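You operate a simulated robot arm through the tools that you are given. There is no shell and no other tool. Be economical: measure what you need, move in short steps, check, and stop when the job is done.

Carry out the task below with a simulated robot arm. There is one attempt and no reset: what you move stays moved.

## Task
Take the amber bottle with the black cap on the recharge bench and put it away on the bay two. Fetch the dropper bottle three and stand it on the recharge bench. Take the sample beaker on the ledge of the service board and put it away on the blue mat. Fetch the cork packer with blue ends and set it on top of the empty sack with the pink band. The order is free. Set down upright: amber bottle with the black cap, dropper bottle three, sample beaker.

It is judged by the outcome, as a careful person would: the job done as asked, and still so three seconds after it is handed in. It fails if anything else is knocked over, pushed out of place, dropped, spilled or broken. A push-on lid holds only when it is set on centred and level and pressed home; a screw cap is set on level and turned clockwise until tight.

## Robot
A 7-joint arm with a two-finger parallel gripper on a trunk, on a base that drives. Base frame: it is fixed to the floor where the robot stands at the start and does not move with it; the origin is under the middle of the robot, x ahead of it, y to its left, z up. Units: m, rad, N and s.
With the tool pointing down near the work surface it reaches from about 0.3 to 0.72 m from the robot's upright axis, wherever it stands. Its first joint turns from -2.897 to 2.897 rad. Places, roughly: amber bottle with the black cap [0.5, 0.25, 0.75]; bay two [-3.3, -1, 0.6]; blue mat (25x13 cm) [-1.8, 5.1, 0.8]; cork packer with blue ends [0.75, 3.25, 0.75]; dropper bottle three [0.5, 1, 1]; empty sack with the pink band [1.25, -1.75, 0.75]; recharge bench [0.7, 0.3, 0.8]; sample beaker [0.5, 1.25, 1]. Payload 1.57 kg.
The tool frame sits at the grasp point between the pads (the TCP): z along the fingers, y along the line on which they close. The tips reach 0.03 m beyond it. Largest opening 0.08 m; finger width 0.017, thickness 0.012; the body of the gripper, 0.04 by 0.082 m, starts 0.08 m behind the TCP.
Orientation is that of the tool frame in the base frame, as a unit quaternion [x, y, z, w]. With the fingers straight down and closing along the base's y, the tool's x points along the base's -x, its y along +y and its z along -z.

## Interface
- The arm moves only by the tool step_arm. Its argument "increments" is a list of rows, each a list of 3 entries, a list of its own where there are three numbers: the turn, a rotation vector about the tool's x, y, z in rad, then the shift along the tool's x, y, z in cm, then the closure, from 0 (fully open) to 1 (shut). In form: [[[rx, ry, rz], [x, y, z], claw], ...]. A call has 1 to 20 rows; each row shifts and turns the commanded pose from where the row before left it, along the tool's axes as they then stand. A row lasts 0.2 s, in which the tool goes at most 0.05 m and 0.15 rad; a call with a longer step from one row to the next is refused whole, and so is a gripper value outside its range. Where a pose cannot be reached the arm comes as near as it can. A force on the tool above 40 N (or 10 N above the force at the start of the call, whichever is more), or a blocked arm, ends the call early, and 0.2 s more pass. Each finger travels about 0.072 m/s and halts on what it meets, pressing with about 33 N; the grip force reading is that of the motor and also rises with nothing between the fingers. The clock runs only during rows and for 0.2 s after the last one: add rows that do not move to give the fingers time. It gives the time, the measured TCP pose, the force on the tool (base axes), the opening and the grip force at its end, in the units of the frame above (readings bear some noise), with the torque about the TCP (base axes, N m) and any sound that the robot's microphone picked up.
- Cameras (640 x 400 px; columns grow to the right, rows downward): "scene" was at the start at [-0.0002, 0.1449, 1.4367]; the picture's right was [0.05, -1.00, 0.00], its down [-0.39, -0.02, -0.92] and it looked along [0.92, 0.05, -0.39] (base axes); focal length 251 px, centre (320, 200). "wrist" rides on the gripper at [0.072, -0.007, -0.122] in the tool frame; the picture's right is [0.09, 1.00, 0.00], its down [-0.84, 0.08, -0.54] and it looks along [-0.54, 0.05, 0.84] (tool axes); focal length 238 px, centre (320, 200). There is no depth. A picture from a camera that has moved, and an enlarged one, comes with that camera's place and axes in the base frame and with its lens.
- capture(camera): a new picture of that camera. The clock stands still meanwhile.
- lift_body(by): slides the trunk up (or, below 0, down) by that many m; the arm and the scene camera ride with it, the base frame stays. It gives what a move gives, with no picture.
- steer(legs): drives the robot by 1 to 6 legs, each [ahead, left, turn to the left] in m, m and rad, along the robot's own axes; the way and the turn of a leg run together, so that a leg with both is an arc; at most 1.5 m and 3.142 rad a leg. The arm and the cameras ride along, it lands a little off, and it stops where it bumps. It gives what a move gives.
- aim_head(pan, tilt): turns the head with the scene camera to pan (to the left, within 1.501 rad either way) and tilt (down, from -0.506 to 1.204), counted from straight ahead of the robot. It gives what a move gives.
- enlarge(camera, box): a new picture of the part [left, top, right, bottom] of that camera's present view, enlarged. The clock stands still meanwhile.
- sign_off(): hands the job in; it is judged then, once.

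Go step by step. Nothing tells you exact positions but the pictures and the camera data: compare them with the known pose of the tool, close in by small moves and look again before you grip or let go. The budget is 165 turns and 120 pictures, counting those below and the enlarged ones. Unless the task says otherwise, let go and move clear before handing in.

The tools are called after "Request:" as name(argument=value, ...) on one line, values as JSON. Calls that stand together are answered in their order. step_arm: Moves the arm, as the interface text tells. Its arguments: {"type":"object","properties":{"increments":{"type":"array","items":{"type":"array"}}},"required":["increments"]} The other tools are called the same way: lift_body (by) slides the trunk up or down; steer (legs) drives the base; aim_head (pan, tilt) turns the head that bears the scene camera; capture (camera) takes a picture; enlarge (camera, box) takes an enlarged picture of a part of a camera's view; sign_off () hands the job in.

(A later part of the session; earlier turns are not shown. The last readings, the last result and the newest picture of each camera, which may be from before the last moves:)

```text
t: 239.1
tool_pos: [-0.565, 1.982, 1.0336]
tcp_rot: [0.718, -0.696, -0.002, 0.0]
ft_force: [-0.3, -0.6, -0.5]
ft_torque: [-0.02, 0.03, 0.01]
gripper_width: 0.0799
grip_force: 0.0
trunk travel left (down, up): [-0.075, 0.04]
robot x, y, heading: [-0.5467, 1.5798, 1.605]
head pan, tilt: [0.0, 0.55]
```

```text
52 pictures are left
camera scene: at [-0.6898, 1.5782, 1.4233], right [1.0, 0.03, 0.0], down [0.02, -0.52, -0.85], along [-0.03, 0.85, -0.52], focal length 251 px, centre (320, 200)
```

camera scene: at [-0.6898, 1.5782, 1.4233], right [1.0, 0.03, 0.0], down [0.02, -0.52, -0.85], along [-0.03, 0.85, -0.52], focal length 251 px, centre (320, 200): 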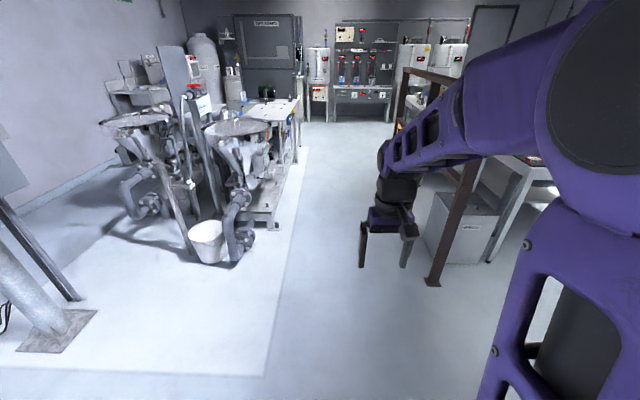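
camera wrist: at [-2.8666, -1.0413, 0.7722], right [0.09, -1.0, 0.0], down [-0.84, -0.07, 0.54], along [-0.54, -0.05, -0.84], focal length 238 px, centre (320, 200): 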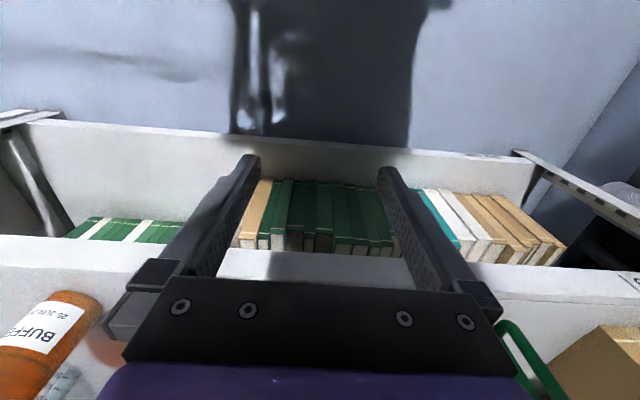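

Request:
enlarge(camera="scene", box=[190, 70, 320, 150])

Request:
steer(legs=[[1.5, 0, 0], [0.6, 0, 0]])

Request:
capture(camera="scene")

```text
4.92 times, centred on (255, 110) of scene
camera zoom: at [-0.6898, 1.5782, 1.4233], right [1.0, 0.03, 0.0], down [0.02, -0.52, -0.85], along [-0.03, 0.85, -0.52], focal length 1234 px, centre (640, 643)
```

zoom: 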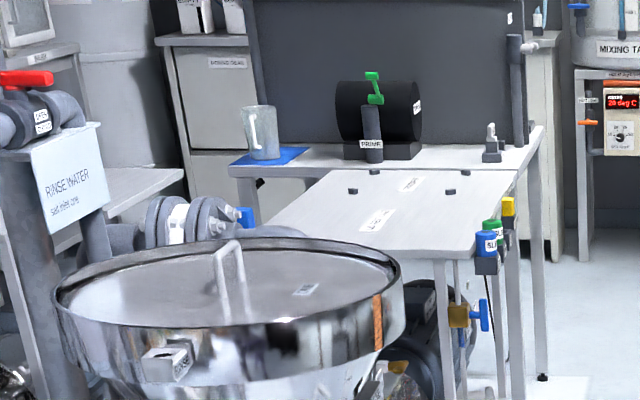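

```text
t: 249.5
tool_pos: [-0.6399, 4.0801, 1.0348]
tcp_rot: [0.718, -0.696, -0.002, 0.001]
ft_force: [0.1, -0.2, 0.6]
ft_torque: [-0.01, 0.01, 0.02]
gripper_width: 0.08
grip_force: 0.0
trunk travel left (down, up): [-0.075, 0.04]
robot x, y, heading: [-0.6243, 3.6786, 1.603]
head pan, tilt: [0.0, 0.55]
```

```text
50 pictures are left
camera scene: at [-0.7652, 3.6751, 1.4233], right [1.0, 0.04, 0.0], down [0.02, -0.52, -0.85], along [-0.03, 0.85, -0.52], focal length 251 px, centre (320, 200)
```

scene: 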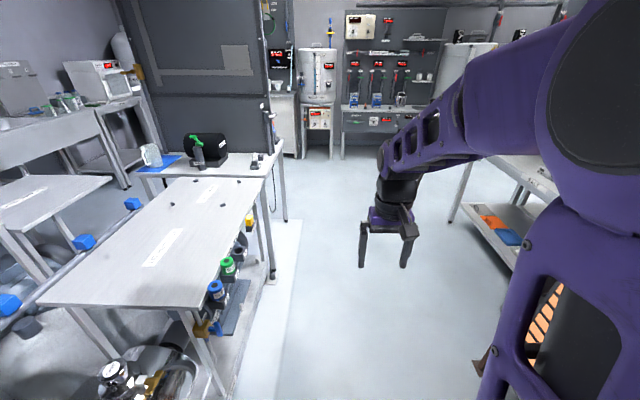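

The blue mat is on the table ahead-left with a mug on its left part. I zoom in on it and on the glassware at the far left.

Request:
enlarge(camera="scene", box=[120, 125, 280, 205])

Request:
enlarge(camera="scene", box=[0, 50, 160, 150])

```text
4.00 times, centred on (200, 165) of scene
camera zoom: at [-0.7652, 3.6751, 1.4233], right [1.0, 0.04, 0.0], down [0.02, -0.52, -0.85], along [-0.03, 0.85, -0.52], focal length 1002 px, centre (800, 340)
```

zoom: 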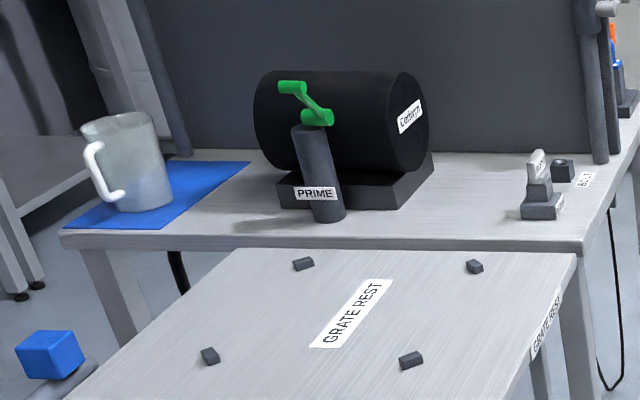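

```text
4.00 times, centred on (80, 100) of scene
camera zoom: at [-0.7652, 3.6751, 1.4233], right [1.0, 0.04, 0.0], down [0.02, -0.52, -0.85], along [-0.03, 0.85, -0.52], focal length 1002 px, centre (1280, 600)
```

zoom: 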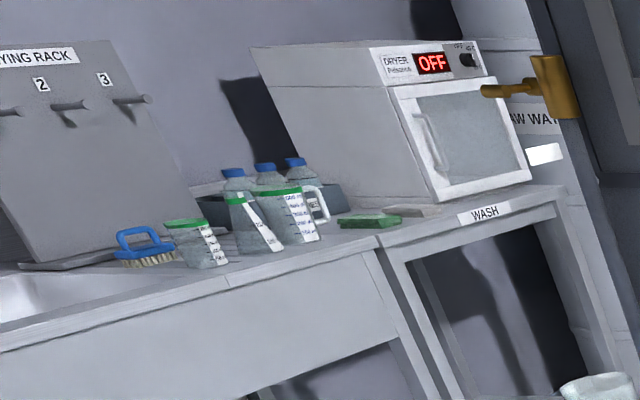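

The mat already carries a jug on its middle-left; there is free room at its right corners. Now I turn right to find the cork packer near (0.75, 3.25).

Request:
steer(legs=[[0, 0, -1.75]])

Request:
capture(camera="scene")

```text
t: 254.3
tool_pos: [-0.2281, 3.6256, 1.0348]
tcp_rot: [0.075, 0.997, 0.001, 0.001]
ft_force: [0.1, 0.4, 0.1]
ft_torque: [-0.02, 0.02, -0.02]
gripper_width: 0.0799
grip_force: 0.1
trunk travel left (down, up): [-0.075, 0.04]
robot x, y, heading: [-0.6216, 3.6785, -0.15]
head pan, tilt: [0.0, 0.55]
```

```text
47 pictures are left
camera scene: at [-0.6048, 3.8188, 1.4233], right [-0.15, -0.99, 0.0], down [-0.52, 0.08, -0.85], along [0.84, -0.13, -0.52], focal length 251 px, centre (320, 200)
```

scene: 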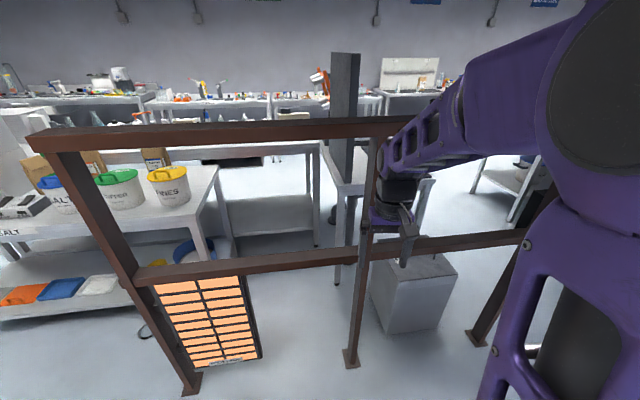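

The packer's table lies beyond a railing; it is reachable from the south. I drive around the railing's end and face north in front of that table.

Request:
steer(legs=[[0, 0, -1.42], [1.5, 0, 0], [0, 0, 3.14], [0, -1.3, 0]])

Request:
capture(camera="scene")

```text
t: 284.7
tool_pos: [0.6939, 2.5353, 1.0351]
tcp_rot: [-0.691, 0.723, 0.002, 0.0]
ft_force: [0.0, -0.6, -0.6]
ft_torque: [0.02, 0.0, -0.02]
gripper_width: 0.0798
grip_force: 0.0
trunk travel left (down, up): [-0.075, 0.04]
robot x, y, heading: [0.6774, 2.1383, 1.531]
head pan, tilt: [0.0, 0.55]
stopped in leg 4: the robot was blocked; the commanded pose is now the measured one
```

```text
46 pictures are left
camera scene: at [0.5371, 2.1416, 1.4233], right [1.0, -0.04, 0.0], down [-0.02, -0.52, -0.85], along [0.04, 0.85, -0.52], focal length 251 px, centre (320, 200)
```

scene: 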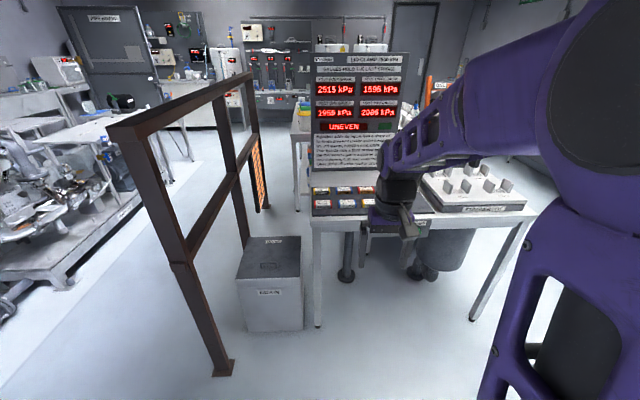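

I'm in front of the table (it stopped at something on my right right at the end). I zoom in on the table for the packer.

Request:
enlarge(camera="scene", box=[300, 160, 540, 260])

Request:
capture(camera="wrist")

```text
2.67 times, centred on (420, 210) of scene
camera zoom: at [0.5371, 2.1416, 1.4233], right [1.0, -0.04, 0.0], down [-0.02, -0.52, -0.85], along [0.04, 0.85, -0.52], focal length 668 px, centre (53, 173)
```

zoom: 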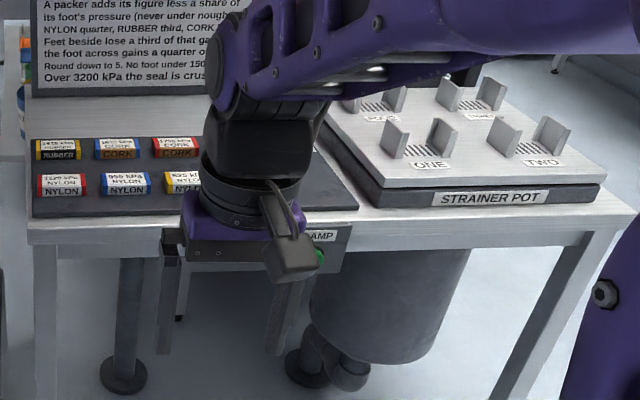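

```text
44 pictures are left
camera wrist: at [0.696, 2.4629, 1.1566], right [-1.0, -0.05, 0.0], down [-0.04, 0.84, 0.54], along [-0.03, 0.54, -0.84], focal length 238 px, centre (320, 200)
```

wrist: 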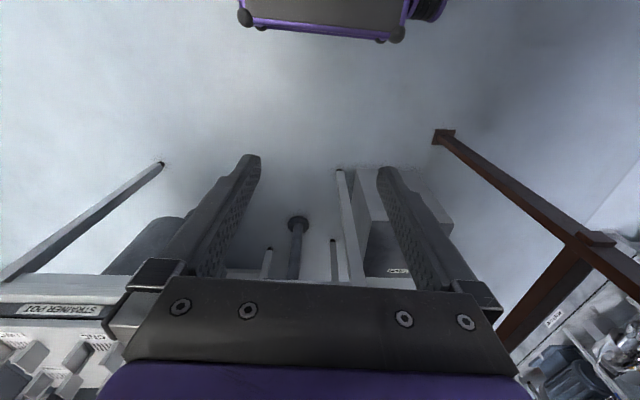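

I see the cork packer with blue ends in the back row, near (0.72, 3.27). I drive closer and turn the gripper a quarter turn so that it closes across the packer's short side.

Request:
steer(legs=[[0, 0.03, 0.04], [0.5, 0, 0]])

Request:
step_arm(increments=[[[0, 0, 0.145], [0, 0, -1], 0], [[0, 0, 0.145], [0, 0, -1], 0], [[0, 0, 0.145], [0, 0, 0], 0], [[0, 0, 0.145], [0, 0, 0], 0], [[0, 0, 0.145], [0, 0, 0], 0], [[0, 0, 0.145], [0, 0, 0], 0], [[0, 0, 0.145], [0, 0, 0], 0], [[0, 0, 0.145], [0, 0, 0], 0], [[0, 0, 0.145], [0, 0, 0], 0], [[0, 0, 0.145], [0, 0, 0], 0], [[0, 0, 0.12], [0, 0, 0], 0], [[0, 0, 0], [0, 0, 0], 0]])

Request:
capture(camera="scene")

```text
t: 288.2
tool_pos: [0.646, 3.0363, 1.0341]
tcp_rot: [-0.706, 0.708, 0.002, 0.0]
ft_force: [-1.2, 0.3, 0.7]
ft_torque: [0.0, 0.0, 0.03]
gripper_width: 0.08
grip_force: 0.1
trunk travel left (down, up): [-0.075, 0.04]
robot x, y, heading: [0.6548, 2.6352, 1.57]
head pan, tilt: [0.0, 0.55]
```

```text
t: 290.8
tool_pos: [0.6475, 3.0369, 1.055]
tcp_rot: [0.002, 1.0, 0.0, -0.001]
ft_force: [0.3, 0.5, -0.2]
ft_torque: [0.0, 0.0, 0.0]
gripper_width: 0.0797
grip_force: 0.1
trunk travel left (down, up): [-0.075, 0.04]
robot x, y, heading: [0.6498, 2.6372, 1.569]
head pan, tilt: [0.0, 0.55]
```

```text
43 pictures are left
camera scene: at [0.5073, 2.6372, 1.4233], right [1.0, 0.0, 0.0], down [0.0, -0.52, -0.85], along [0.0, 0.85, -0.52], focal length 251 px, centre (320, 200)
```

scene: 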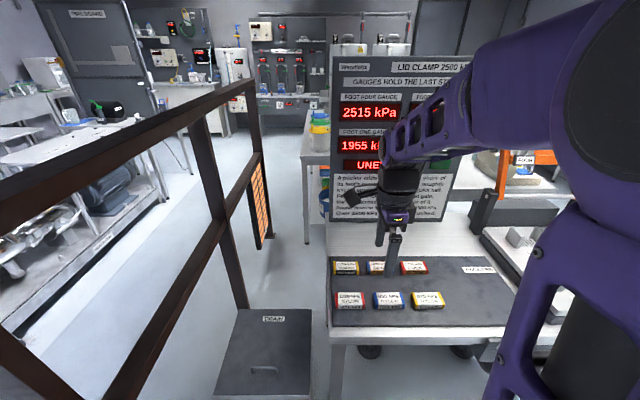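

The blue-ended cork packer is the middle one of the back row, near (0.706, 3.25). I move above it and look with the wrist camera.

Request:
step_arm(increments=[[[0, 0, 0], [-1.2, 4.2, 1], 0], [[0, 0, 0], [-1.2, 4.2, 1], 0], [[0, 0, 0], [-1.2, 4.2, 1], 0], [[0, 0, 0], [-1.2, 4.2, 1], 0], [[0, 0, 0], [-1.0, 4.2, 1], 0], [[0, 0, 0], [0, 0, 2], 0], [[0, 0, 0], [0, 0, 2], 0], [[0, 0, 0], [0, 0, 0], 0]])

Request:
capture(camera="wrist")

```text
t: 292.6
tool_pos: [0.7064, 3.2465, 0.9643]
tcp_rot: [0.002, 1.0, 0.0, -0.002]
ft_force: [-0.2, -0.5, -0.1]
ft_torque: [-0.03, 0.01, 0.0]
gripper_width: 0.0801
grip_force: 0.2
trunk travel left (down, up): [-0.075, 0.04]
robot x, y, heading: [0.6469, 2.6349, 1.573]
head pan, tilt: [0.0, 0.55]
```

```text
42 pictures are left
camera wrist: at [0.634, 3.2399, 1.0866], right [-0.09, 1.0, 0.0], down [0.84, 0.07, 0.54], along [0.54, 0.05, -0.84], focal length 238 px, centre (320, 200)
```

wrist: 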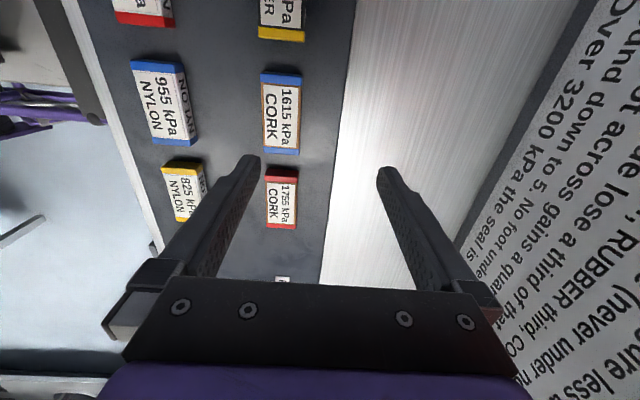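

The blue-ended CORK packer is about 4.4 cm nearer to the robot than the tool. I correct, descend to 0.89 and check.

Request:
step_arm(increments=[[[0, 0, 0], [0, -2.2, 0], 0], [[0, 0, 0], [0, -2.2, 1], 0], [[0, 0, 0], [0, 0, 3], 0], [[0, 0, 0], [0, 0, 2.5], 0], [[0, 0, 0], [0, 0, 0], 0]])

Request:
capture(camera="wrist")

```text
t: 293.8
tool_pos: [0.7069, 3.2017, 0.9003]
tcp_rot: [0.002, 1.0, 0.001, -0.002]
ft_force: [-1.0, 0.0, 0.5]
ft_torque: [0.01, 0.0, -0.04]
gripper_width: 0.0798
grip_force: 0.0
trunk travel left (down, up): [-0.075, 0.04]
robot x, y, heading: [0.6511, 2.6388, 1.567]
head pan, tilt: [0.0, 0.55]
```

```text
41 pictures are left
camera wrist: at [0.633, 3.1957, 1.0219], right [-0.09, 1.0, 0.0], down [0.84, 0.07, 0.54], along [0.54, 0.05, -0.84], focal length 238 px, centre (320, 200)
```

wrist: 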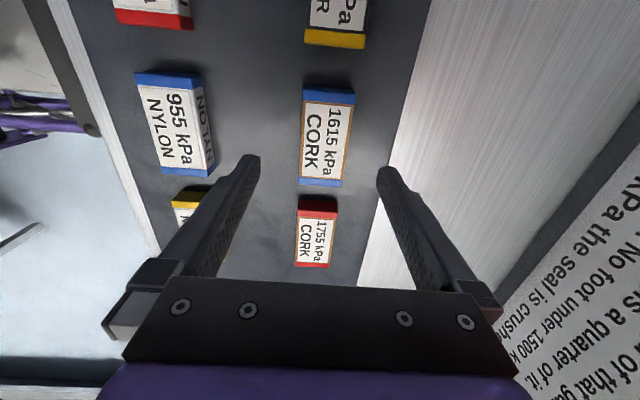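

Good alignment, 4 mm to correct. I descend further and check the height.

Request:
step_arm(increments=[[[0, 0, 0], [0, 0.4, 2], 0], [[0, 0, 0], [0, 0, 2], 0], [[0, 0, 0], [0, 0, 1.5], 0], [[0, 0, 0], [0, 0, 0], 0]])

Request:
capture(camera="wrist")

Request:
enlarge(camera="scene", box=[320, 210, 460, 320])

```text
t: 294.8
tool_pos: [0.7048, 3.2067, 0.8458]
tcp_rot: [0.002, 1.0, 0.001, -0.001]
ft_force: [-0.5, 0.2, -1.0]
ft_torque: [-0.01, 0.03, 0.0]
gripper_width: 0.0799
grip_force: 0.1
trunk travel left (down, up): [-0.075, 0.04]
robot x, y, heading: [0.6498, 2.6385, 1.572]
head pan, tilt: [0.0, 0.55]
```

```text
40 pictures are left
camera wrist: at [0.6325, 3.2002, 0.9669], right [-0.09, 1.0, 0.0], down [0.84, 0.07, 0.54], along [0.54, 0.05, -0.84], focal length 238 px, centre (320, 200)
```

wrist: 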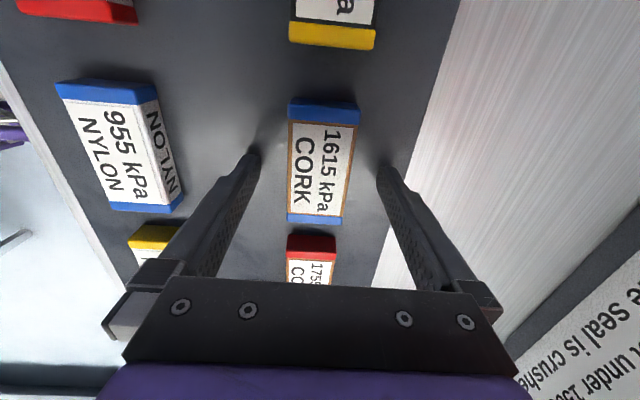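

```text
3.64 times, centred on (390, 265) of scene
camera zoom: at [0.5073, 2.6372, 1.4233], right [1.0, 0.0, 0.0], down [0.0, -0.52, -0.85], along [0.0, 0.85, -0.52], focal length 911 px, centre (66, -36)
```

zoom: 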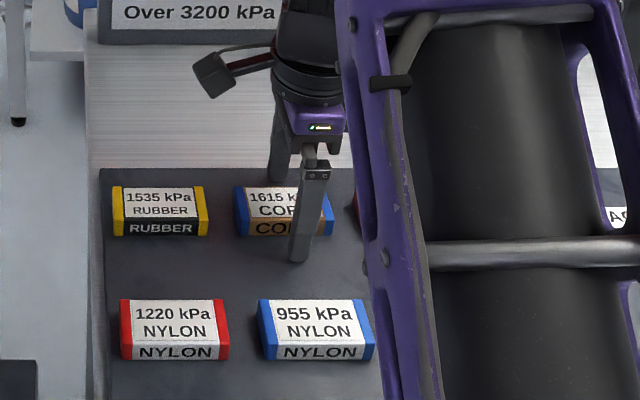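

Aligned. The packer is about 2 cm thick with its top near 0.795, so I go down to about 0.81 in small steps.

Request:
step_arm(increments=[[[0, 0, 0], [0, 0, 1.5], 0], [[0, 0, 0], [0, 0, 1], 0], [[0, 0, 0], [0, 0, 0.5], 0], [[0, 0, 0], [0, 0, 0], 0]])

Request:
step_arm(increments=[[[0, 0, 0], [0, 0, 0.4], 0], [[0, 0, 0], [0, 0, 0.2], 0]])

Request:
capture(camera="wrist")

```text
t: 295.2
tool_pos: [0.705, 3.2063, 0.842]
tcp_rot: [0.002, 1.0, 0.004, -0.002]
ft_force: [-2.1, -10.5, 20.0]
ft_torque: [-1.22, -0.06, -0.13]
gripper_width: 0.0798
grip_force: 0.1
trunk travel left (down, up): [-0.075, 0.04]
robot x, y, heading: [0.6529, 2.6377, 1.572]
head pan, tilt: [0.0, 0.55]
stopped in row 1: the force on the tool passed its limit at 56 N (the readings are from after the stop); the commanded pose is now the measured one
```

```text
t: 295.6
tool_pos: [0.7048, 3.2048, 0.8422]
tcp_rot: [0.002, 1.0, 0.004, -0.002]
ft_force: [-1.3, -10.1, 18.3]
ft_torque: [-1.17, -0.05, -0.15]
gripper_width: 0.08
grip_force: 0.1
trunk travel left (down, up): [-0.075, 0.04]
robot x, y, heading: [0.6482, 2.6356, 1.57]
head pan, tilt: [0.0, 0.55]
stopped in row 1: the force on the tool passed its limit at 45 N (the readings are from after the stop); the commanded pose is now the measured one
```

```text
38 pictures are left
camera wrist: at [0.6328, 3.1998, 0.9644], right [-0.09, 1.0, 0.01], down [0.84, 0.07, 0.54], along [0.54, 0.05, -0.84], focal length 238 px, centre (320, 200)
```

wrist: 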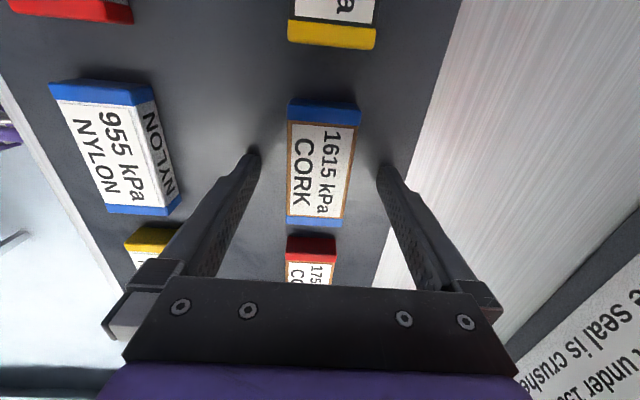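

The fingertips touch the tray at 0.812. I lift 4 mm and close on the packer.

Request:
step_arm(increments=[[[0.006, 0, 0], [0, 0, -0.4], 0], [[0, 0, 0], [0, 0, 0], 0.15], [[0, 0, 0], [0, 0, 0], 0.3], [[0, 0, 0], [0, 0, 0], 0.45], [[0, 0, 0], [0, 0, 0], 0.6], [[0, 0, 0], [0, 0, 0], 0.6], [[0, 0, 0], [0, 0, 0], 0.6]])

Request:
capture(camera="wrist")

```text
t: 297.1
tool_pos: [0.7053, 3.2078, 0.8436]
tcp_rot: [0.002, 1.0, 0.0, -0.002]
ft_force: [0.2, -0.5, -0.1]
ft_torque: [-0.01, -0.02, -0.01]
gripper_width: 0.0384
grip_force: 33.4
trunk travel left (down, up): [-0.075, 0.04]
robot x, y, heading: [0.649, 2.6356, 1.569]
head pan, tilt: [0.0, 0.55]
```

```text
37 pictures are left
camera wrist: at [0.6331, 3.2021, 0.9662], right [-0.09, 1.0, 0.0], down [0.84, 0.07, 0.54], along [0.54, 0.05, -0.84], focal length 238 px, centre (320, 200)
```

wrist: 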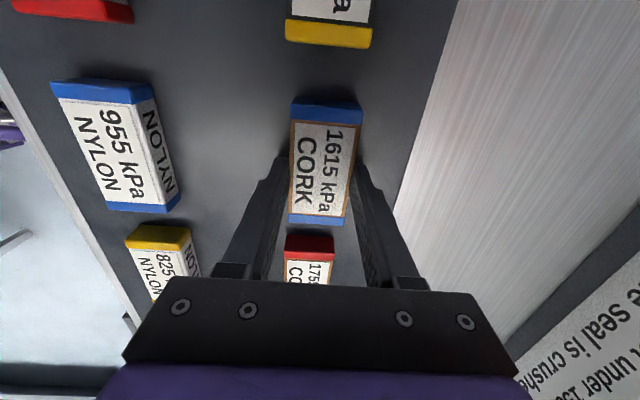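

Gripped. I lift it, pull back and start the drive south.

Request:
step_arm(increments=[[[0, 0, 0], [0, 0, -2], 0.6], [[0, 0, 0], [0, 0, -4], 0.6], [[0, 0, 0], [0, 0, -4], 0.6], [[0, 0, 0], [0, 0, -4], 0.6], [[0, 0, 0], [0, -2, -4], 0.6], [[0, 0, 0], [0.5, -4, -2], 0.6], [[0, 0, 0], [1, -4, 0], 0.6], [[0, 0, 0], [1, -4, 0], 0.6], [[0, 0, 0], [1, -3, 0], 0.6], [[0, 0, 0], [0, 0, 0], 0.6]])

Request:
steer(legs=[[-0.53, 0, 0], [0, 1.1, 0], [0, 0, 3.14], [1.5, 0, 0], [1.45, 0, 0], [0, 0, 0.9]])

Request:
capture(camera="scene")

```text
t: 299.4
tool_pos: [0.6708, 3.0381, 1.0447]
tcp_rot: [0.002, 1.0, 0.0, -0.002]
ft_force: [-0.8, 0.3, 0.1]
ft_torque: [0.01, 0.01, 0.01]
gripper_width: 0.0387
grip_force: 33.2
trunk travel left (down, up): [-0.075, 0.04]
robot x, y, heading: [0.652, 2.6386, 1.571]
head pan, tilt: [0.0, 0.55]
```

```text
t: 302.4
tool_pos: [0.6677, 2.5266, 1.0439]
tcp_rot: [0.0, 1.0, -0.001, -0.001]
ft_force: [0.0, 0.2, -1.4]
ft_torque: [-0.02, 0.01, 0.0]
gripper_width: 0.0384
grip_force: 33.2
trunk travel left (down, up): [-0.075, 0.04]
robot x, y, heading: [0.6495, 2.1251, 1.57]
head pan, tilt: [0.0, 0.55]
stopped in leg 1: the robot was blocked; the commanded pose is now the measured one
```

```text
36 pictures are left
camera scene: at [0.5049, 2.1249, 1.4233], right [1.0, 0.0, 0.0], down [0.0, -0.52, -0.85], along [0.0, 0.85, -0.52], focal length 251 px, centre (320, 200)
```

scene: 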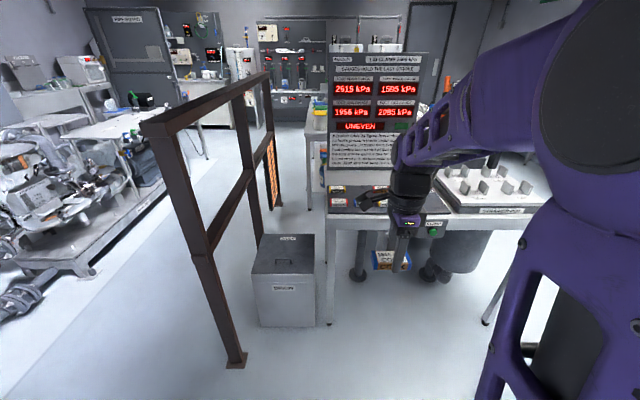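

Something behind me (the service board) stopped the last few millimetres; the packer is held. I go left and continue south.

Request:
steer(legs=[[0.02, 0.1, 0], [0, 1.05, 0], [0, 0, 3.14], [1.5, 0, 0], [1.45, 0, 0], [0, 0, 0.9]])

Request:
capture(camera="scene")

```text
t: 337.8
tool_pos: [-0.2171, -1.0687, 1.0449]
tcp_rot: [0.904, 0.427, 0.002, -0.001]
ft_force: [-0.9, -0.4, -1.2]
ft_torque: [-0.01, 0.0, 0.01]
gripper_width: 0.0384
grip_force: 33.2
trunk travel left (down, up): [-0.075, 0.04]
robot x, y, heading: [-0.5125, -0.7981, -0.683]
head pan, tilt: [0.0, 0.55]
```

```text
35 pictures are left
camera scene: at [-0.4286, -0.691, 1.4233], right [-0.63, -0.77, 0.0], down [-0.4, 0.33, -0.85], along [0.66, -0.54, -0.52], focal length 251 px, centre (320, 200)
```

scene: 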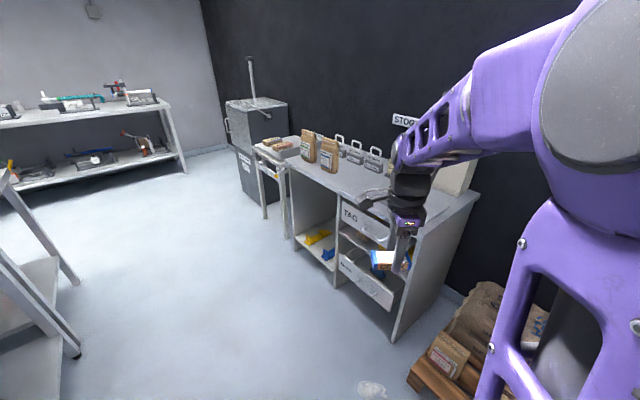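

I see the sack table at the far left of the stock bench. I drive in front of it.

Request:
steer(legs=[[0, 0, 0.683], [1.5, 0, 0], [0.25, 0, 0], [0, 0, -1.57], [0.2, 0, 0]])

Request:
capture(camera="scene")

Request:
capture(camera="wrist")

```text
t: 353.7
tool_pos: [1.2203, -1.4039, 1.0451]
tcp_rot: [1.0, -0.009, 0.002, 0.0]
ft_force: [-0.2, -0.1, 0.3]
ft_torque: [-0.03, 0.02, 0.01]
gripper_width: 0.0389
grip_force: 33.1
trunk travel left (down, up): [-0.075, 0.04]
robot x, y, heading: [1.2434, -1.0034, -1.585]
head pan, tilt: [0.0, 0.55]
```

```text
34 pictures are left
camera scene: at [1.3829, -1.0035, 1.4233], right [-1.0, 0.01, 0.0], down [0.01, 0.52, -0.85], along [-0.01, -0.85, -0.52], focal length 251 px, centre (320, 200)
```

scene: 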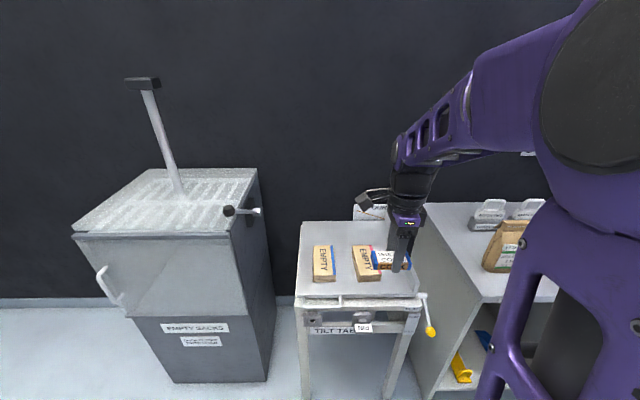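

```text
33 pictures are left
camera wrist: at [1.2914, -1.3967, 1.167], right [0.08, -1.0, 0.0], down [-0.84, -0.06, 0.54], along [-0.54, -0.04, -0.84], focal length 238 px, centre (320, 200)
```

wrist: 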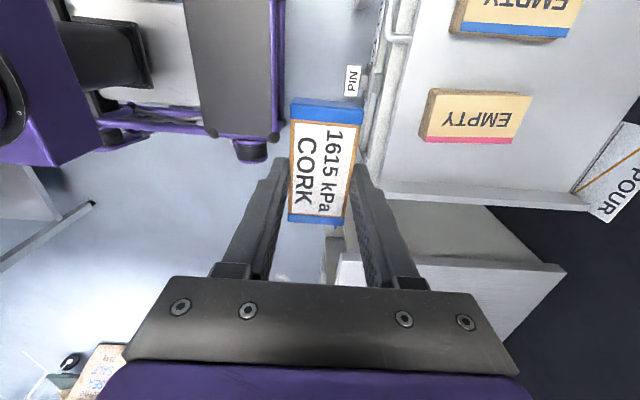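

I hold the CORK packer; the pink-banded empty sack is at about (1.226, -1.62), long side along y. I turn the packer parallel to it and move above.

Request:
step_arm(increments=[[[0, 0, -0.145], [0, 0, 0], 0.6], [[0, 0, -0.145], [0, 0, 0], 0.6], [[0, 0, -0.145], [0, 0, 0], 0.6], [[0, 0, -0.145], [0, 0, 0], 0.6], [[0, 0, -0.145], [0, 0, 0], 0.6], [[0, 0, -0.145], [0, 0, 0], 0.6], [[0, 0, -0.145], [0, 0, 0], 0.6], [[0, 0, -0.145], [0, 0, 0], 0.6], [[0, 0, -0.145], [0, 0, 0], 0.6], [[0, 0, -0.145], [0, 0, 0], 0.6], [[0, 0, -0.12], [0, 0, 0], 0.6], [[0, 0, 0], [-4, 0, 0], 0.6], [[0, 0, 0], [-4, 0, 1], 0.6], [[0, 0, 0], [-4, 0, 2], 0.6], [[0, 0, 0], [-3, 0, 3], 0.6], [[0, 0, 0], [-2, 0, 3], 0.6], [[0, 0, 0], [0, 0, 0], 0.6]])

Request:
capture(camera="wrist")

Request:
capture(camera="scene")

```text
t: 357.3
tool_pos: [1.2178, -1.5735, 0.9552]
tcp_rot: [0.713, 0.701, 0.001, 0.001]
ft_force: [-0.7, -1.0, -0.5]
ft_torque: [0.01, -0.02, 0.0]
gripper_width: 0.0387
grip_force: 33.5
trunk travel left (down, up): [-0.075, 0.04]
robot x, y, heading: [1.2492, -1.0068, -1.586]
head pan, tilt: [0.0, 0.55]
```

```text
32 pictures are left
camera wrist: at [1.2119, -1.5018, 1.0763], right [1.0, 0.08, 0.0], down [0.06, -0.84, 0.54], along [0.04, -0.54, -0.84], focal length 238 px, centre (320, 200)
```

wrist: 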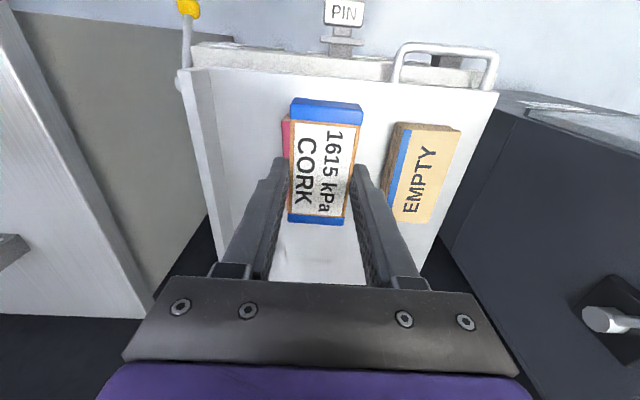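

```text
31 pictures are left
camera scene: at [1.3829, -1.0038, 1.4233], right [-1.0, 0.01, 0.0], down [0.01, 0.52, -0.85], along [-0.01, -0.85, -0.52], focal length 251 px, centre (320, 200)
```

scene: 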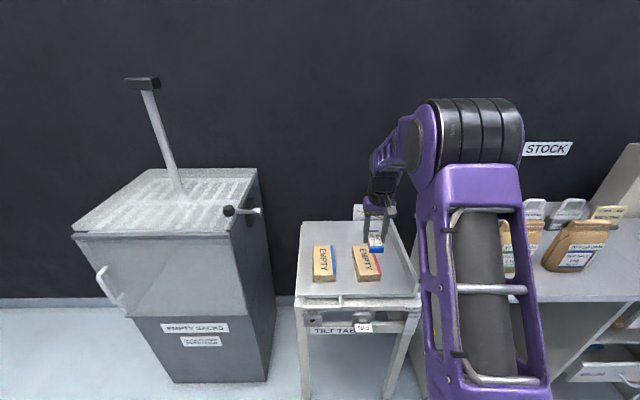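

The packer is nearly above the pink sack. I shift 7 cm further, lower to 0.89 and check.

Request:
step_arm(increments=[[[0, 0, 0], [-3.5, -0.4, 1.5], 0.6], [[0, 0, 0], [-3.3, 0, 2], 0.6], [[0, 0, 0], [0, 0, 2], 0.6], [[0, 0, 0], [0, 0, 0], 0.6]])

Request:
capture(camera="wrist")

Request:
enlarge(camera="scene", box=[290, 190, 440, 310])

```text
t: 358.3
tool_pos: [1.2123, -1.6412, 0.9008]
tcp_rot: [0.713, 0.701, 0.001, 0.001]
ft_force: [0.5, 0.7, -0.3]
ft_torque: [-0.02, -0.01, -0.01]
gripper_width: 0.0385
grip_force: 33.2
trunk travel left (down, up): [-0.075, 0.04]
robot x, y, heading: [1.2462, -1.0037, -1.588]
head pan, tilt: [0.0, 0.55]
```

```text
30 pictures are left
camera wrist: at [1.2061, -1.5688, 1.022], right [1.0, 0.08, 0.0], down [0.06, -0.84, 0.54], along [0.04, -0.54, -0.84], focal length 238 px, centre (320, 200)
```

wrist: 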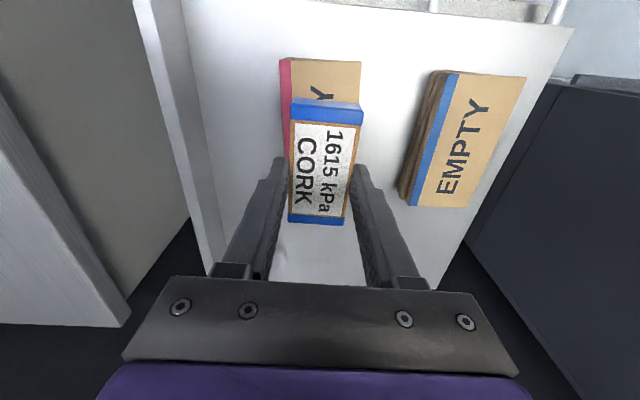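

```text
3.33 times, centred on (365, 250) of scene
camera zoom: at [1.3829, -1.0037, 1.4233], right [-1.0, 0.01, 0.0], down [0.01, 0.52, -0.85], along [-0.01, -0.85, -0.52], focal length 835 px, centre (170, 33)
```

zoom: 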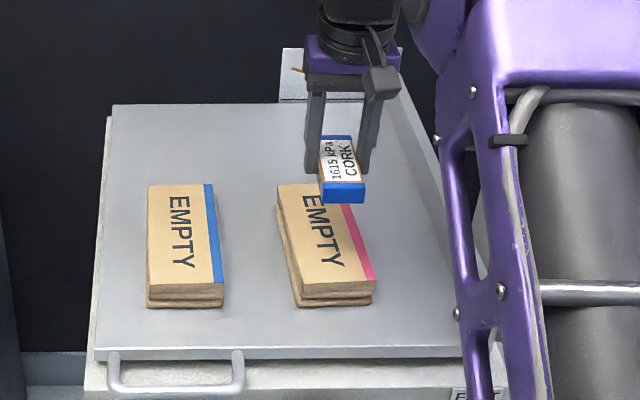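

Position matches the sack's middle. I lower step by step to contact.

Request:
step_arm(increments=[[[0, 0, 0], [0, 0, 1], 0.6], [[0, 0, 0], [0, 0, 1], 0.6], [[0, 0, 0], [0, 0, 0.5], 0.6], [[0, 0, 0], [0, 0, 0], 0.6]])

Request:
step_arm(increments=[[[0, 0, 0], [0, 0, 0.4], 0.6], [[0, 0, 0], [0, 0, 0.3], 0.6]])

Request:
step_arm(increments=[[[0, 0, 0], [0, 0, 0.3], 0.6], [[0, 0, 0], [0, 0, 0.2], 0.6]])

Request:
enlarge(camera="scene", box=[290, 190, 440, 310])

```text
t: 359.3
tool_pos: [1.2124, -1.6403, 0.8747]
tcp_rot: [0.713, 0.701, 0.002, 0.001]
ft_force: [-0.1, 0.3, -0.8]
ft_torque: [0.0, 0.02, -0.01]
gripper_width: 0.0385
grip_force: 32.6
trunk travel left (down, up): [-0.075, 0.04]
robot x, y, heading: [1.2438, -1.0061, -1.585]
head pan, tilt: [0.0, 0.55]
```

```text
t: 359.9
tool_pos: [1.2143, -1.6417, 0.8674]
tcp_rot: [0.713, 0.701, 0.001, 0.001]
ft_force: [-0.1, -0.6, -0.3]
ft_torque: [-0.01, 0.01, 0.03]
gripper_width: 0.0387
grip_force: 32.7
trunk travel left (down, up): [-0.075, 0.04]
robot x, y, heading: [1.2431, -1.0042, -1.586]
head pan, tilt: [0.0, 0.55]
```

```text
t: 360.5
tool_pos: [1.2139, -1.6408, 0.8633]
tcp_rot: [0.712, 0.702, 0.002, 0.001]
ft_force: [0.1, -0.7, 0.3]
ft_torque: [-0.03, 0.0, 0.01]
gripper_width: 0.0385
grip_force: 33.0
trunk travel left (down, up): [-0.075, 0.04]
robot x, y, heading: [1.2469, -1.0019, -1.581]
head pan, tilt: [0.0, 0.55]
```

```text
3.33 times, centred on (365, 250) of scene
camera zoom: at [1.3829, -1.0036, 1.4233], right [-1.0, 0.01, 0.0], down [0.01, 0.52, -0.85], along [-0.01, -0.85, -0.52], focal length 835 px, centre (170, 33)
```

zoom: 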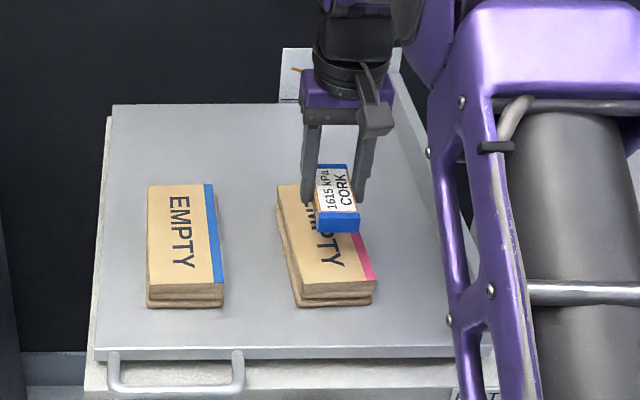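

Not yet in contact, and the geometry suggests a few more centimetres. I continue.

Request:
step_arm(increments=[[[0, 0, 0], [0, 0, 0.4], 0.6], [[0, 0, 0], [0, 0, 0.4], 0.6], [[0, 0, 0], [0, 0, 0.3], 0.6]])

Request:
step_arm(increments=[[[0, 0, 0], [0, 0, 0.3], 0.6], [[0, 0, 0], [0, 0, 0.3], 0.6]])

Request:
step_arm(increments=[[[0, 0, 0], [0, 0, 0.3], 0.6], [[0, 0, 0], [0, 0, 0.3], 0.6]])

Request:
step_arm(increments=[[[0, 0, 0], [0, 0, 0.3], 0.6], [[0, 0, 0], [0, 0, 0.2], 0.6]])

Request:
enlarge(camera="scene", box=[290, 190, 440, 310])

```text
t: 361.3
tool_pos: [1.2149, -1.641, 0.8525]
tcp_rot: [0.712, 0.702, 0.001, 0.001]
ft_force: [-0.4, -0.2, 0.5]
ft_torque: [0.01, -0.04, -0.02]
gripper_width: 0.0383
grip_force: 32.8
trunk travel left (down, up): [-0.075, 0.04]
robot x, y, heading: [1.2469, -1.004, -1.585]
head pan, tilt: [0.0, 0.55]
```

```text
t: 361.9
tool_pos: [1.2136, -1.641, 0.8465]
tcp_rot: [0.712, 0.702, 0.001, 0.001]
ft_force: [-0.8, -0.4, -0.4]
ft_torque: [-0.02, 0.0, 0.0]
gripper_width: 0.0387
grip_force: 33.0
trunk travel left (down, up): [-0.075, 0.04]
robot x, y, heading: [1.2469, -1.0046, -1.585]
head pan, tilt: [0.0, 0.55]
```

```text
t: 362.5
tool_pos: [1.2131, -1.641, 0.84]
tcp_rot: [0.713, 0.701, 0.001, 0.002]
ft_force: [0.0, 0.8, -0.4]
ft_torque: [0.02, -0.04, 0.01]
gripper_width: 0.0389
grip_force: 33.4
trunk travel left (down, up): [-0.075, 0.04]
robot x, y, heading: [1.2448, -1.0008, -1.588]
head pan, tilt: [0.0, 0.55]
```

```text
t: 363.1
tool_pos: [1.2155, -1.6411, 0.8357]
tcp_rot: [0.712, 0.702, 0.001, 0.001]
ft_force: [0.0, 0.1, 0.2]
ft_torque: [0.0, 0.0, 0.01]
gripper_width: 0.0389
grip_force: 33.0
trunk travel left (down, up): [-0.075, 0.04]
robot x, y, heading: [1.2438, -1.0004, -1.581]
head pan, tilt: [0.0, 0.55]
```

```text
3.33 times, centred on (365, 250) of scene
camera zoom: at [1.3829, -1.0036, 1.4233], right [-1.0, 0.01, 0.0], down [0.01, 0.52, -0.85], along [-0.01, -0.85, -0.52], focal length 835 px, centre (170, 33)
```

zoom: 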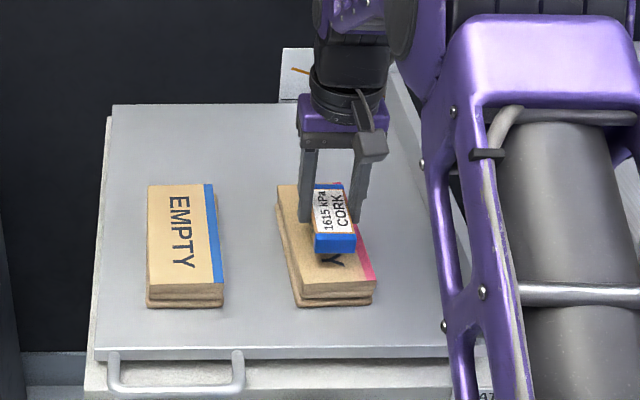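

Nearly there and centred. I continue in 2-3 mm steps.

Request:
step_arm(increments=[[[0, 0, 0], [0, 0, 0.3], 0.6], [[0, 0, 0], [0, 0, 0.2], 0.6]])

Request:
step_arm(increments=[[[0, 0, 0], [0, 0, 0.3], 0.6], [[0, 0, 0], [0, 0, 0.2], 0.6]])

Request:
step_arm(increments=[[[0, 0, 0], [0, 0, 0.2], 0.6], [[0, 0, 0], [0, 0, 0.2], 0.6]])

```text
t: 363.7
tool_pos: [1.2135, -1.6412, 0.83]
tcp_rot: [0.712, 0.702, 0.001, 0.001]
ft_force: [0.9, 0.8, -0.5]
ft_torque: [-0.01, -0.01, -0.02]
gripper_width: 0.0386
grip_force: 33.0
trunk travel left (down, up): [-0.075, 0.04]
robot x, y, heading: [1.2479, -0.9991, -1.582]
head pan, tilt: [0.0, 0.55]
```

```text
t: 364.3
tool_pos: [1.2147, -1.6401, 0.8245]
tcp_rot: [0.713, 0.701, 0.002, 0.002]
ft_force: [-0.1, 0.7, -0.4]
ft_torque: [0.0, 0.04, -0.02]
gripper_width: 0.0386
grip_force: 33.2
trunk travel left (down, up): [-0.075, 0.04]
robot x, y, heading: [1.247, -1.0031, -1.586]
head pan, tilt: [0.0, 0.55]
```

```text
t: 364.9
tool_pos: [1.2149, -1.641, 0.8221]
tcp_rot: [0.712, 0.702, 0.002, 0.002]
ft_force: [-0.6, 0.5, -0.6]
ft_torque: [0.02, 0.0, 0.01]
gripper_width: 0.0384
grip_force: 32.8
trunk travel left (down, up): [-0.075, 0.04]
robot x, y, heading: [1.2455, -1.0013, -1.582]
head pan, tilt: [0.0, 0.55]
```

Request:
step_arm(increments=[[[0, 0, 0], [0, 0, 0.2], 0.6], [[0, 0, 0], [0, 0, 0.2], 0.6]])

Request:
step_arm(increments=[[[0, 0, 0], [0, 0, 0.2], 0.6], [[0, 0, 0], [0, 0, 0.1], 0.6]])

Request:
step_arm(increments=[[[0, 0, 0], [0, 0, 0.2], 0.6], [[0, 0, 0], [0, 0, 0.1], 0.6]])

Request:
enlarge(camera="scene", box=[330, 220, 410, 290])

```text
t: 365.5
tool_pos: [1.2132, -1.6417, 0.8166]
tcp_rot: [0.712, 0.702, 0.002, 0.001]
ft_force: [0.9, 0.0, 0.0]
ft_torque: [0.02, -0.01, -0.03]
gripper_width: 0.0387
grip_force: 32.8
trunk travel left (down, up): [-0.075, 0.04]
robot x, y, heading: [1.2485, -1.0019, -1.584]
head pan, tilt: [0.0, 0.55]
```

```text
t: 366.1
tool_pos: [1.2142, -1.6405, 0.8149]
tcp_rot: [0.713, 0.701, 0.001, 0.001]
ft_force: [0.4, -0.3, 0.0]
ft_torque: [0.01, -0.02, -0.04]
gripper_width: 0.0386
grip_force: 33.9
trunk travel left (down, up): [-0.075, 0.04]
robot x, y, heading: [1.2499, -1.0033, -1.587]
head pan, tilt: [0.0, 0.55]
```

```text
t: 366.7
tool_pos: [1.2135, -1.6422, 0.8105]
tcp_rot: [0.713, 0.701, 0.0, 0.002]
ft_force: [0.1, 0.7, 6.1]
ft_torque: [0.28, 0.02, -0.04]
gripper_width: 0.0386
grip_force: 32.9
trunk travel left (down, up): [-0.075, 0.04]
robot x, y, heading: [1.2445, -1.0023, -1.581]
head pan, tilt: [0.0, 0.55]
```

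```text
5.71 times, centred on (370, 255) of scene
camera zoom: at [1.3829, -1.0032, 1.4234], right [-1.0, 0.01, 0.0], down [0.01, 0.52, -0.85], along [-0.01, -0.85, -0.52], focal length 1432 px, centre (34, -114)
```

zoom: 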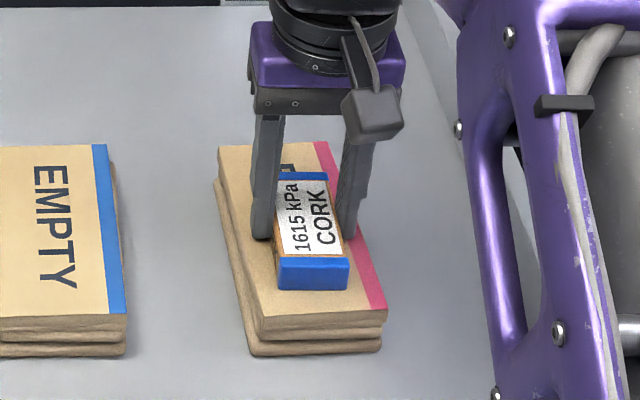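

The packer rests centred on the pink-banded sack. I open and lift away.

Request:
step_arm(increments=[[[0, 0, 0], [0, 0, 0], 0.5], [[0, 0, 0], [0, 0, 0], 0.3], [[0, 0, 0], [0, 0, 0], 0.1], [[0, 0, 0], [0, 0, 0], 0], [[0, 0, 0], [0, 0, -0.5], 0], [[0, 0, 0], [0, 0, -2], 0], [[0, 0, 0], [0, 0, -4], 0], [[0, 0, 0], [0, 0, -4], 0], [[0, 0, 0], [2, 0, -4.4], 0], [[0, 0, 0], [4, 0, -2.5], 0], [[0, 0, 0], [4, 0, -2.5], 0], [[0, 0, 0], [4, 0, -2], 0], [[0, 0, 0], [4, 0, 0], 0], [[0, 0, 0], [3, 0, 0], 0], [[0, 0, 0], [0, 0, 0], 0]])

Request:
enlarge(camera="scene", box=[290, 200, 420, 310])

```text
t: 369.9
tool_pos: [1.2152, -1.4324, 1.0296]
tcp_rot: [0.712, 0.702, 0.002, 0.001]
ft_force: [0.0, -0.1, 0.1]
ft_torque: [-0.01, 0.02, -0.01]
gripper_width: 0.0799
grip_force: 0.0
trunk travel left (down, up): [-0.075, 0.04]
robot x, y, heading: [1.2463, -0.9991, -1.586]
head pan, tilt: [0.0, 0.55]
```

```text
3.64 times, centred on (355, 255) of scene
camera zoom: at [1.3829, -1.0035, 1.4233], right [-1.0, 0.01, 0.0], down [0.01, 0.52, -0.85], along [-0.01, -0.85, -0.52], focal length 911 px, centre (193, 0)
```

zoom: 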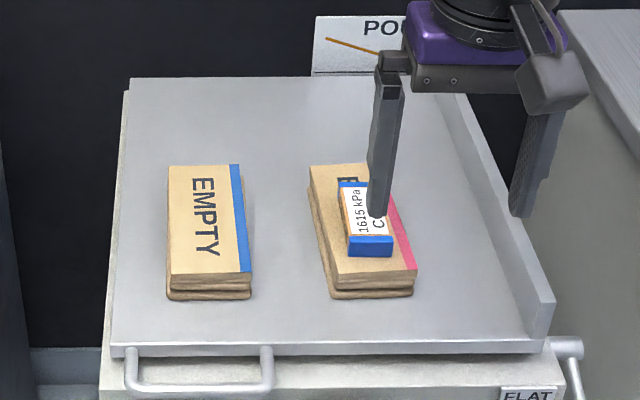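

The packer sits flat on the pink-banded sack. Last job: the beaker; I drive back to the ledge.

Request:
steer(legs=[[-0.2, 0, 0], [0, 0, 1.585], [-1.5, 0, 0], [-0.1, 0, 0], [0, 1.5, 0], [0, 0.5, 0]])

Request:
steer(legs=[[0.3, 0, 0]])

Request:
capture(camera="wrist")

Request:
capture(camera="scene")

```text
t: 402.2
tool_pos: [0.1285, 1.1663, 1.0298]
tcp_rot: [0.012, 1.0, 0.001, -0.001]
ft_force: [0.3, 0.8, -0.6]
ft_torque: [-0.01, -0.02, 0.01]
gripper_width: 0.0799
grip_force: 0.0
trunk travel left (down, up): [-0.075, 0.04]
robot x, y, heading: [-0.3037, 1.1998, -0.02]
head pan, tilt: [0.0, 0.55]
```

```text
t: 404.2
tool_pos: [0.4285, 1.1597, 1.0301]
tcp_rot: [0.012, 1.0, 0.002, 0.0]
ft_force: [-0.2, -0.3, 0.2]
ft_torque: [0.04, -0.02, 0.0]
gripper_width: 0.0799
grip_force: 0.0
trunk travel left (down, up): [-0.075, 0.04]
robot x, y, heading: [-0.0009, 1.1936, -0.019]
head pan, tilt: [0.0, 0.55]
```

```text
24 pictures are left
camera wrist: at [0.3563, 1.1549, 1.1517], right [-0.07, 1.0, 0.0], down [0.84, 0.05, 0.54], along [0.54, 0.04, -0.84], focal length 238 px, centre (320, 200)
```

wrist: 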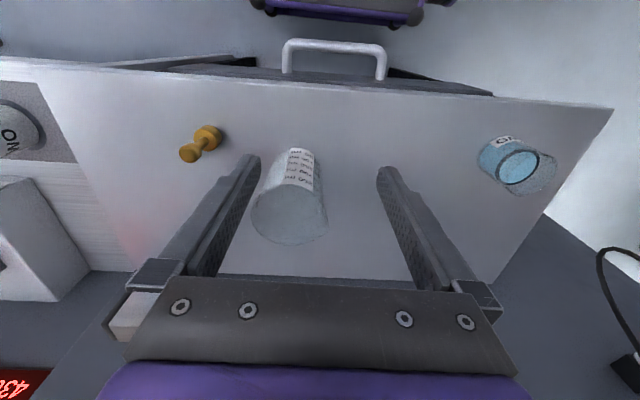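

```text
23 pictures are left
camera scene: at [-0.0004, 1.3327, 1.4233], right [-0.02, -1.0, 0.0], down [-0.52, 0.01, -0.85], along [0.85, -0.02, -0.52], focal length 251 px, centre (320, 200)
```

scene: 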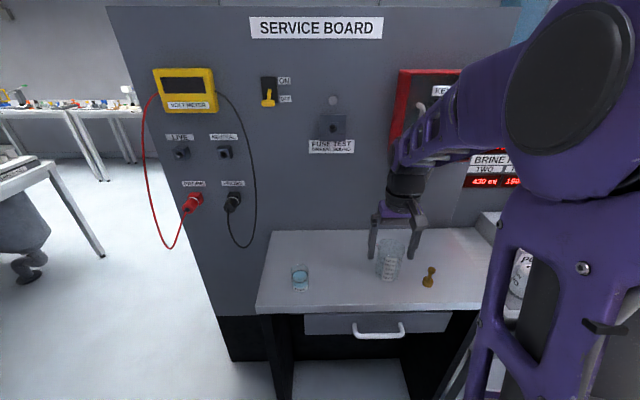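

Both vessels are on the ledge. The numbered one belongs to a numbered series, so I take the plain graduated beaker as "the sample beaker"; I zoom in to judge its width and spout.

Request:
enlarge(camera="wrist", box=[220, 130, 380, 260])

Request:
enlarge(camera="scene", box=[280, 225, 450, 305])

```text
3.08 times, centred on (300, 195) of wrist
camera zoom: at [0.3563, 1.1549, 1.1517], right [-0.07, 1.0, 0.0], down [0.84, 0.05, 0.54], along [0.54, 0.04, -0.84], focal length 733 px, centre (382, 215)
```

zoom: 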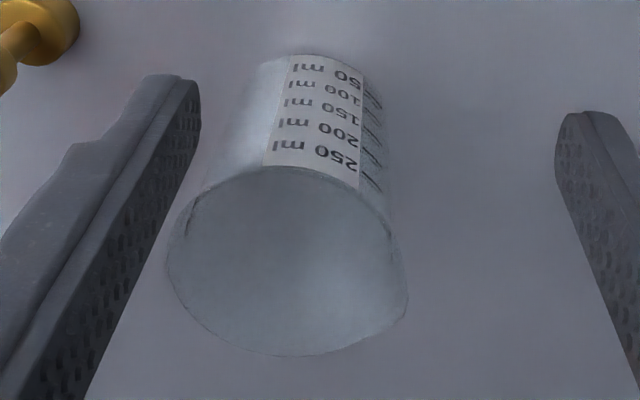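

```text
3.76 times, centred on (365, 265) of scene
camera zoom: at [-0.0004, 1.3327, 1.4233], right [-0.02, -1.0, 0.0], down [-0.52, 0.01, -0.85], along [0.85, -0.02, -0.52], focal length 944 px, centre (151, -45)
```

zoom: 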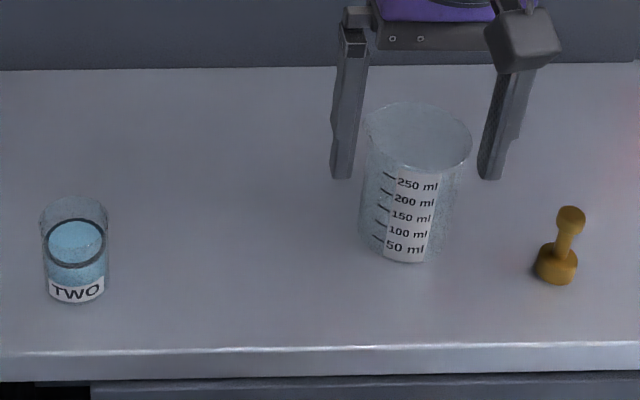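

The beaker looks empty, rim about 7.3 cm wide, so centring matters. I move above it, staying higher than the rim.

Request:
step_arm(increments=[[[0, 0, 0], [0, 0, -1.5], 0], [[0, 0, 0], [-2.2, -1.0, 0], 0], [[0, 0, 0], [-2.2, -1.1, 0], 0], [[0, 0, 0], [0, 0, 0], 0]])

Request:
capture(camera="wrist")

```text
t: 405.2
tool_pos: [0.4729, 1.1378, 1.0456]
tcp_rot: [0.012, 1.0, 0.001, 0.0]
ft_force: [0.8, 0.5, 0.0]
ft_torque: [0.01, -0.02, 0.02]
gripper_width: 0.0799
grip_force: 0.1
trunk travel left (down, up): [-0.075, 0.04]
robot x, y, heading: [0.001, 1.1935, -0.021]
head pan, tilt: [0.0, 0.55]
```

```text
20 pictures are left
camera wrist: at [0.4002, 1.1324, 1.1669], right [-0.07, 1.0, 0.0], down [0.84, 0.05, 0.54], along [0.54, 0.04, -0.84], focal length 238 px, centre (320, 200)
```

wrist: 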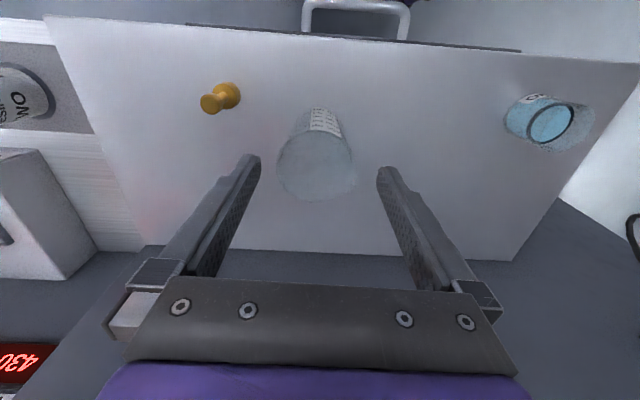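

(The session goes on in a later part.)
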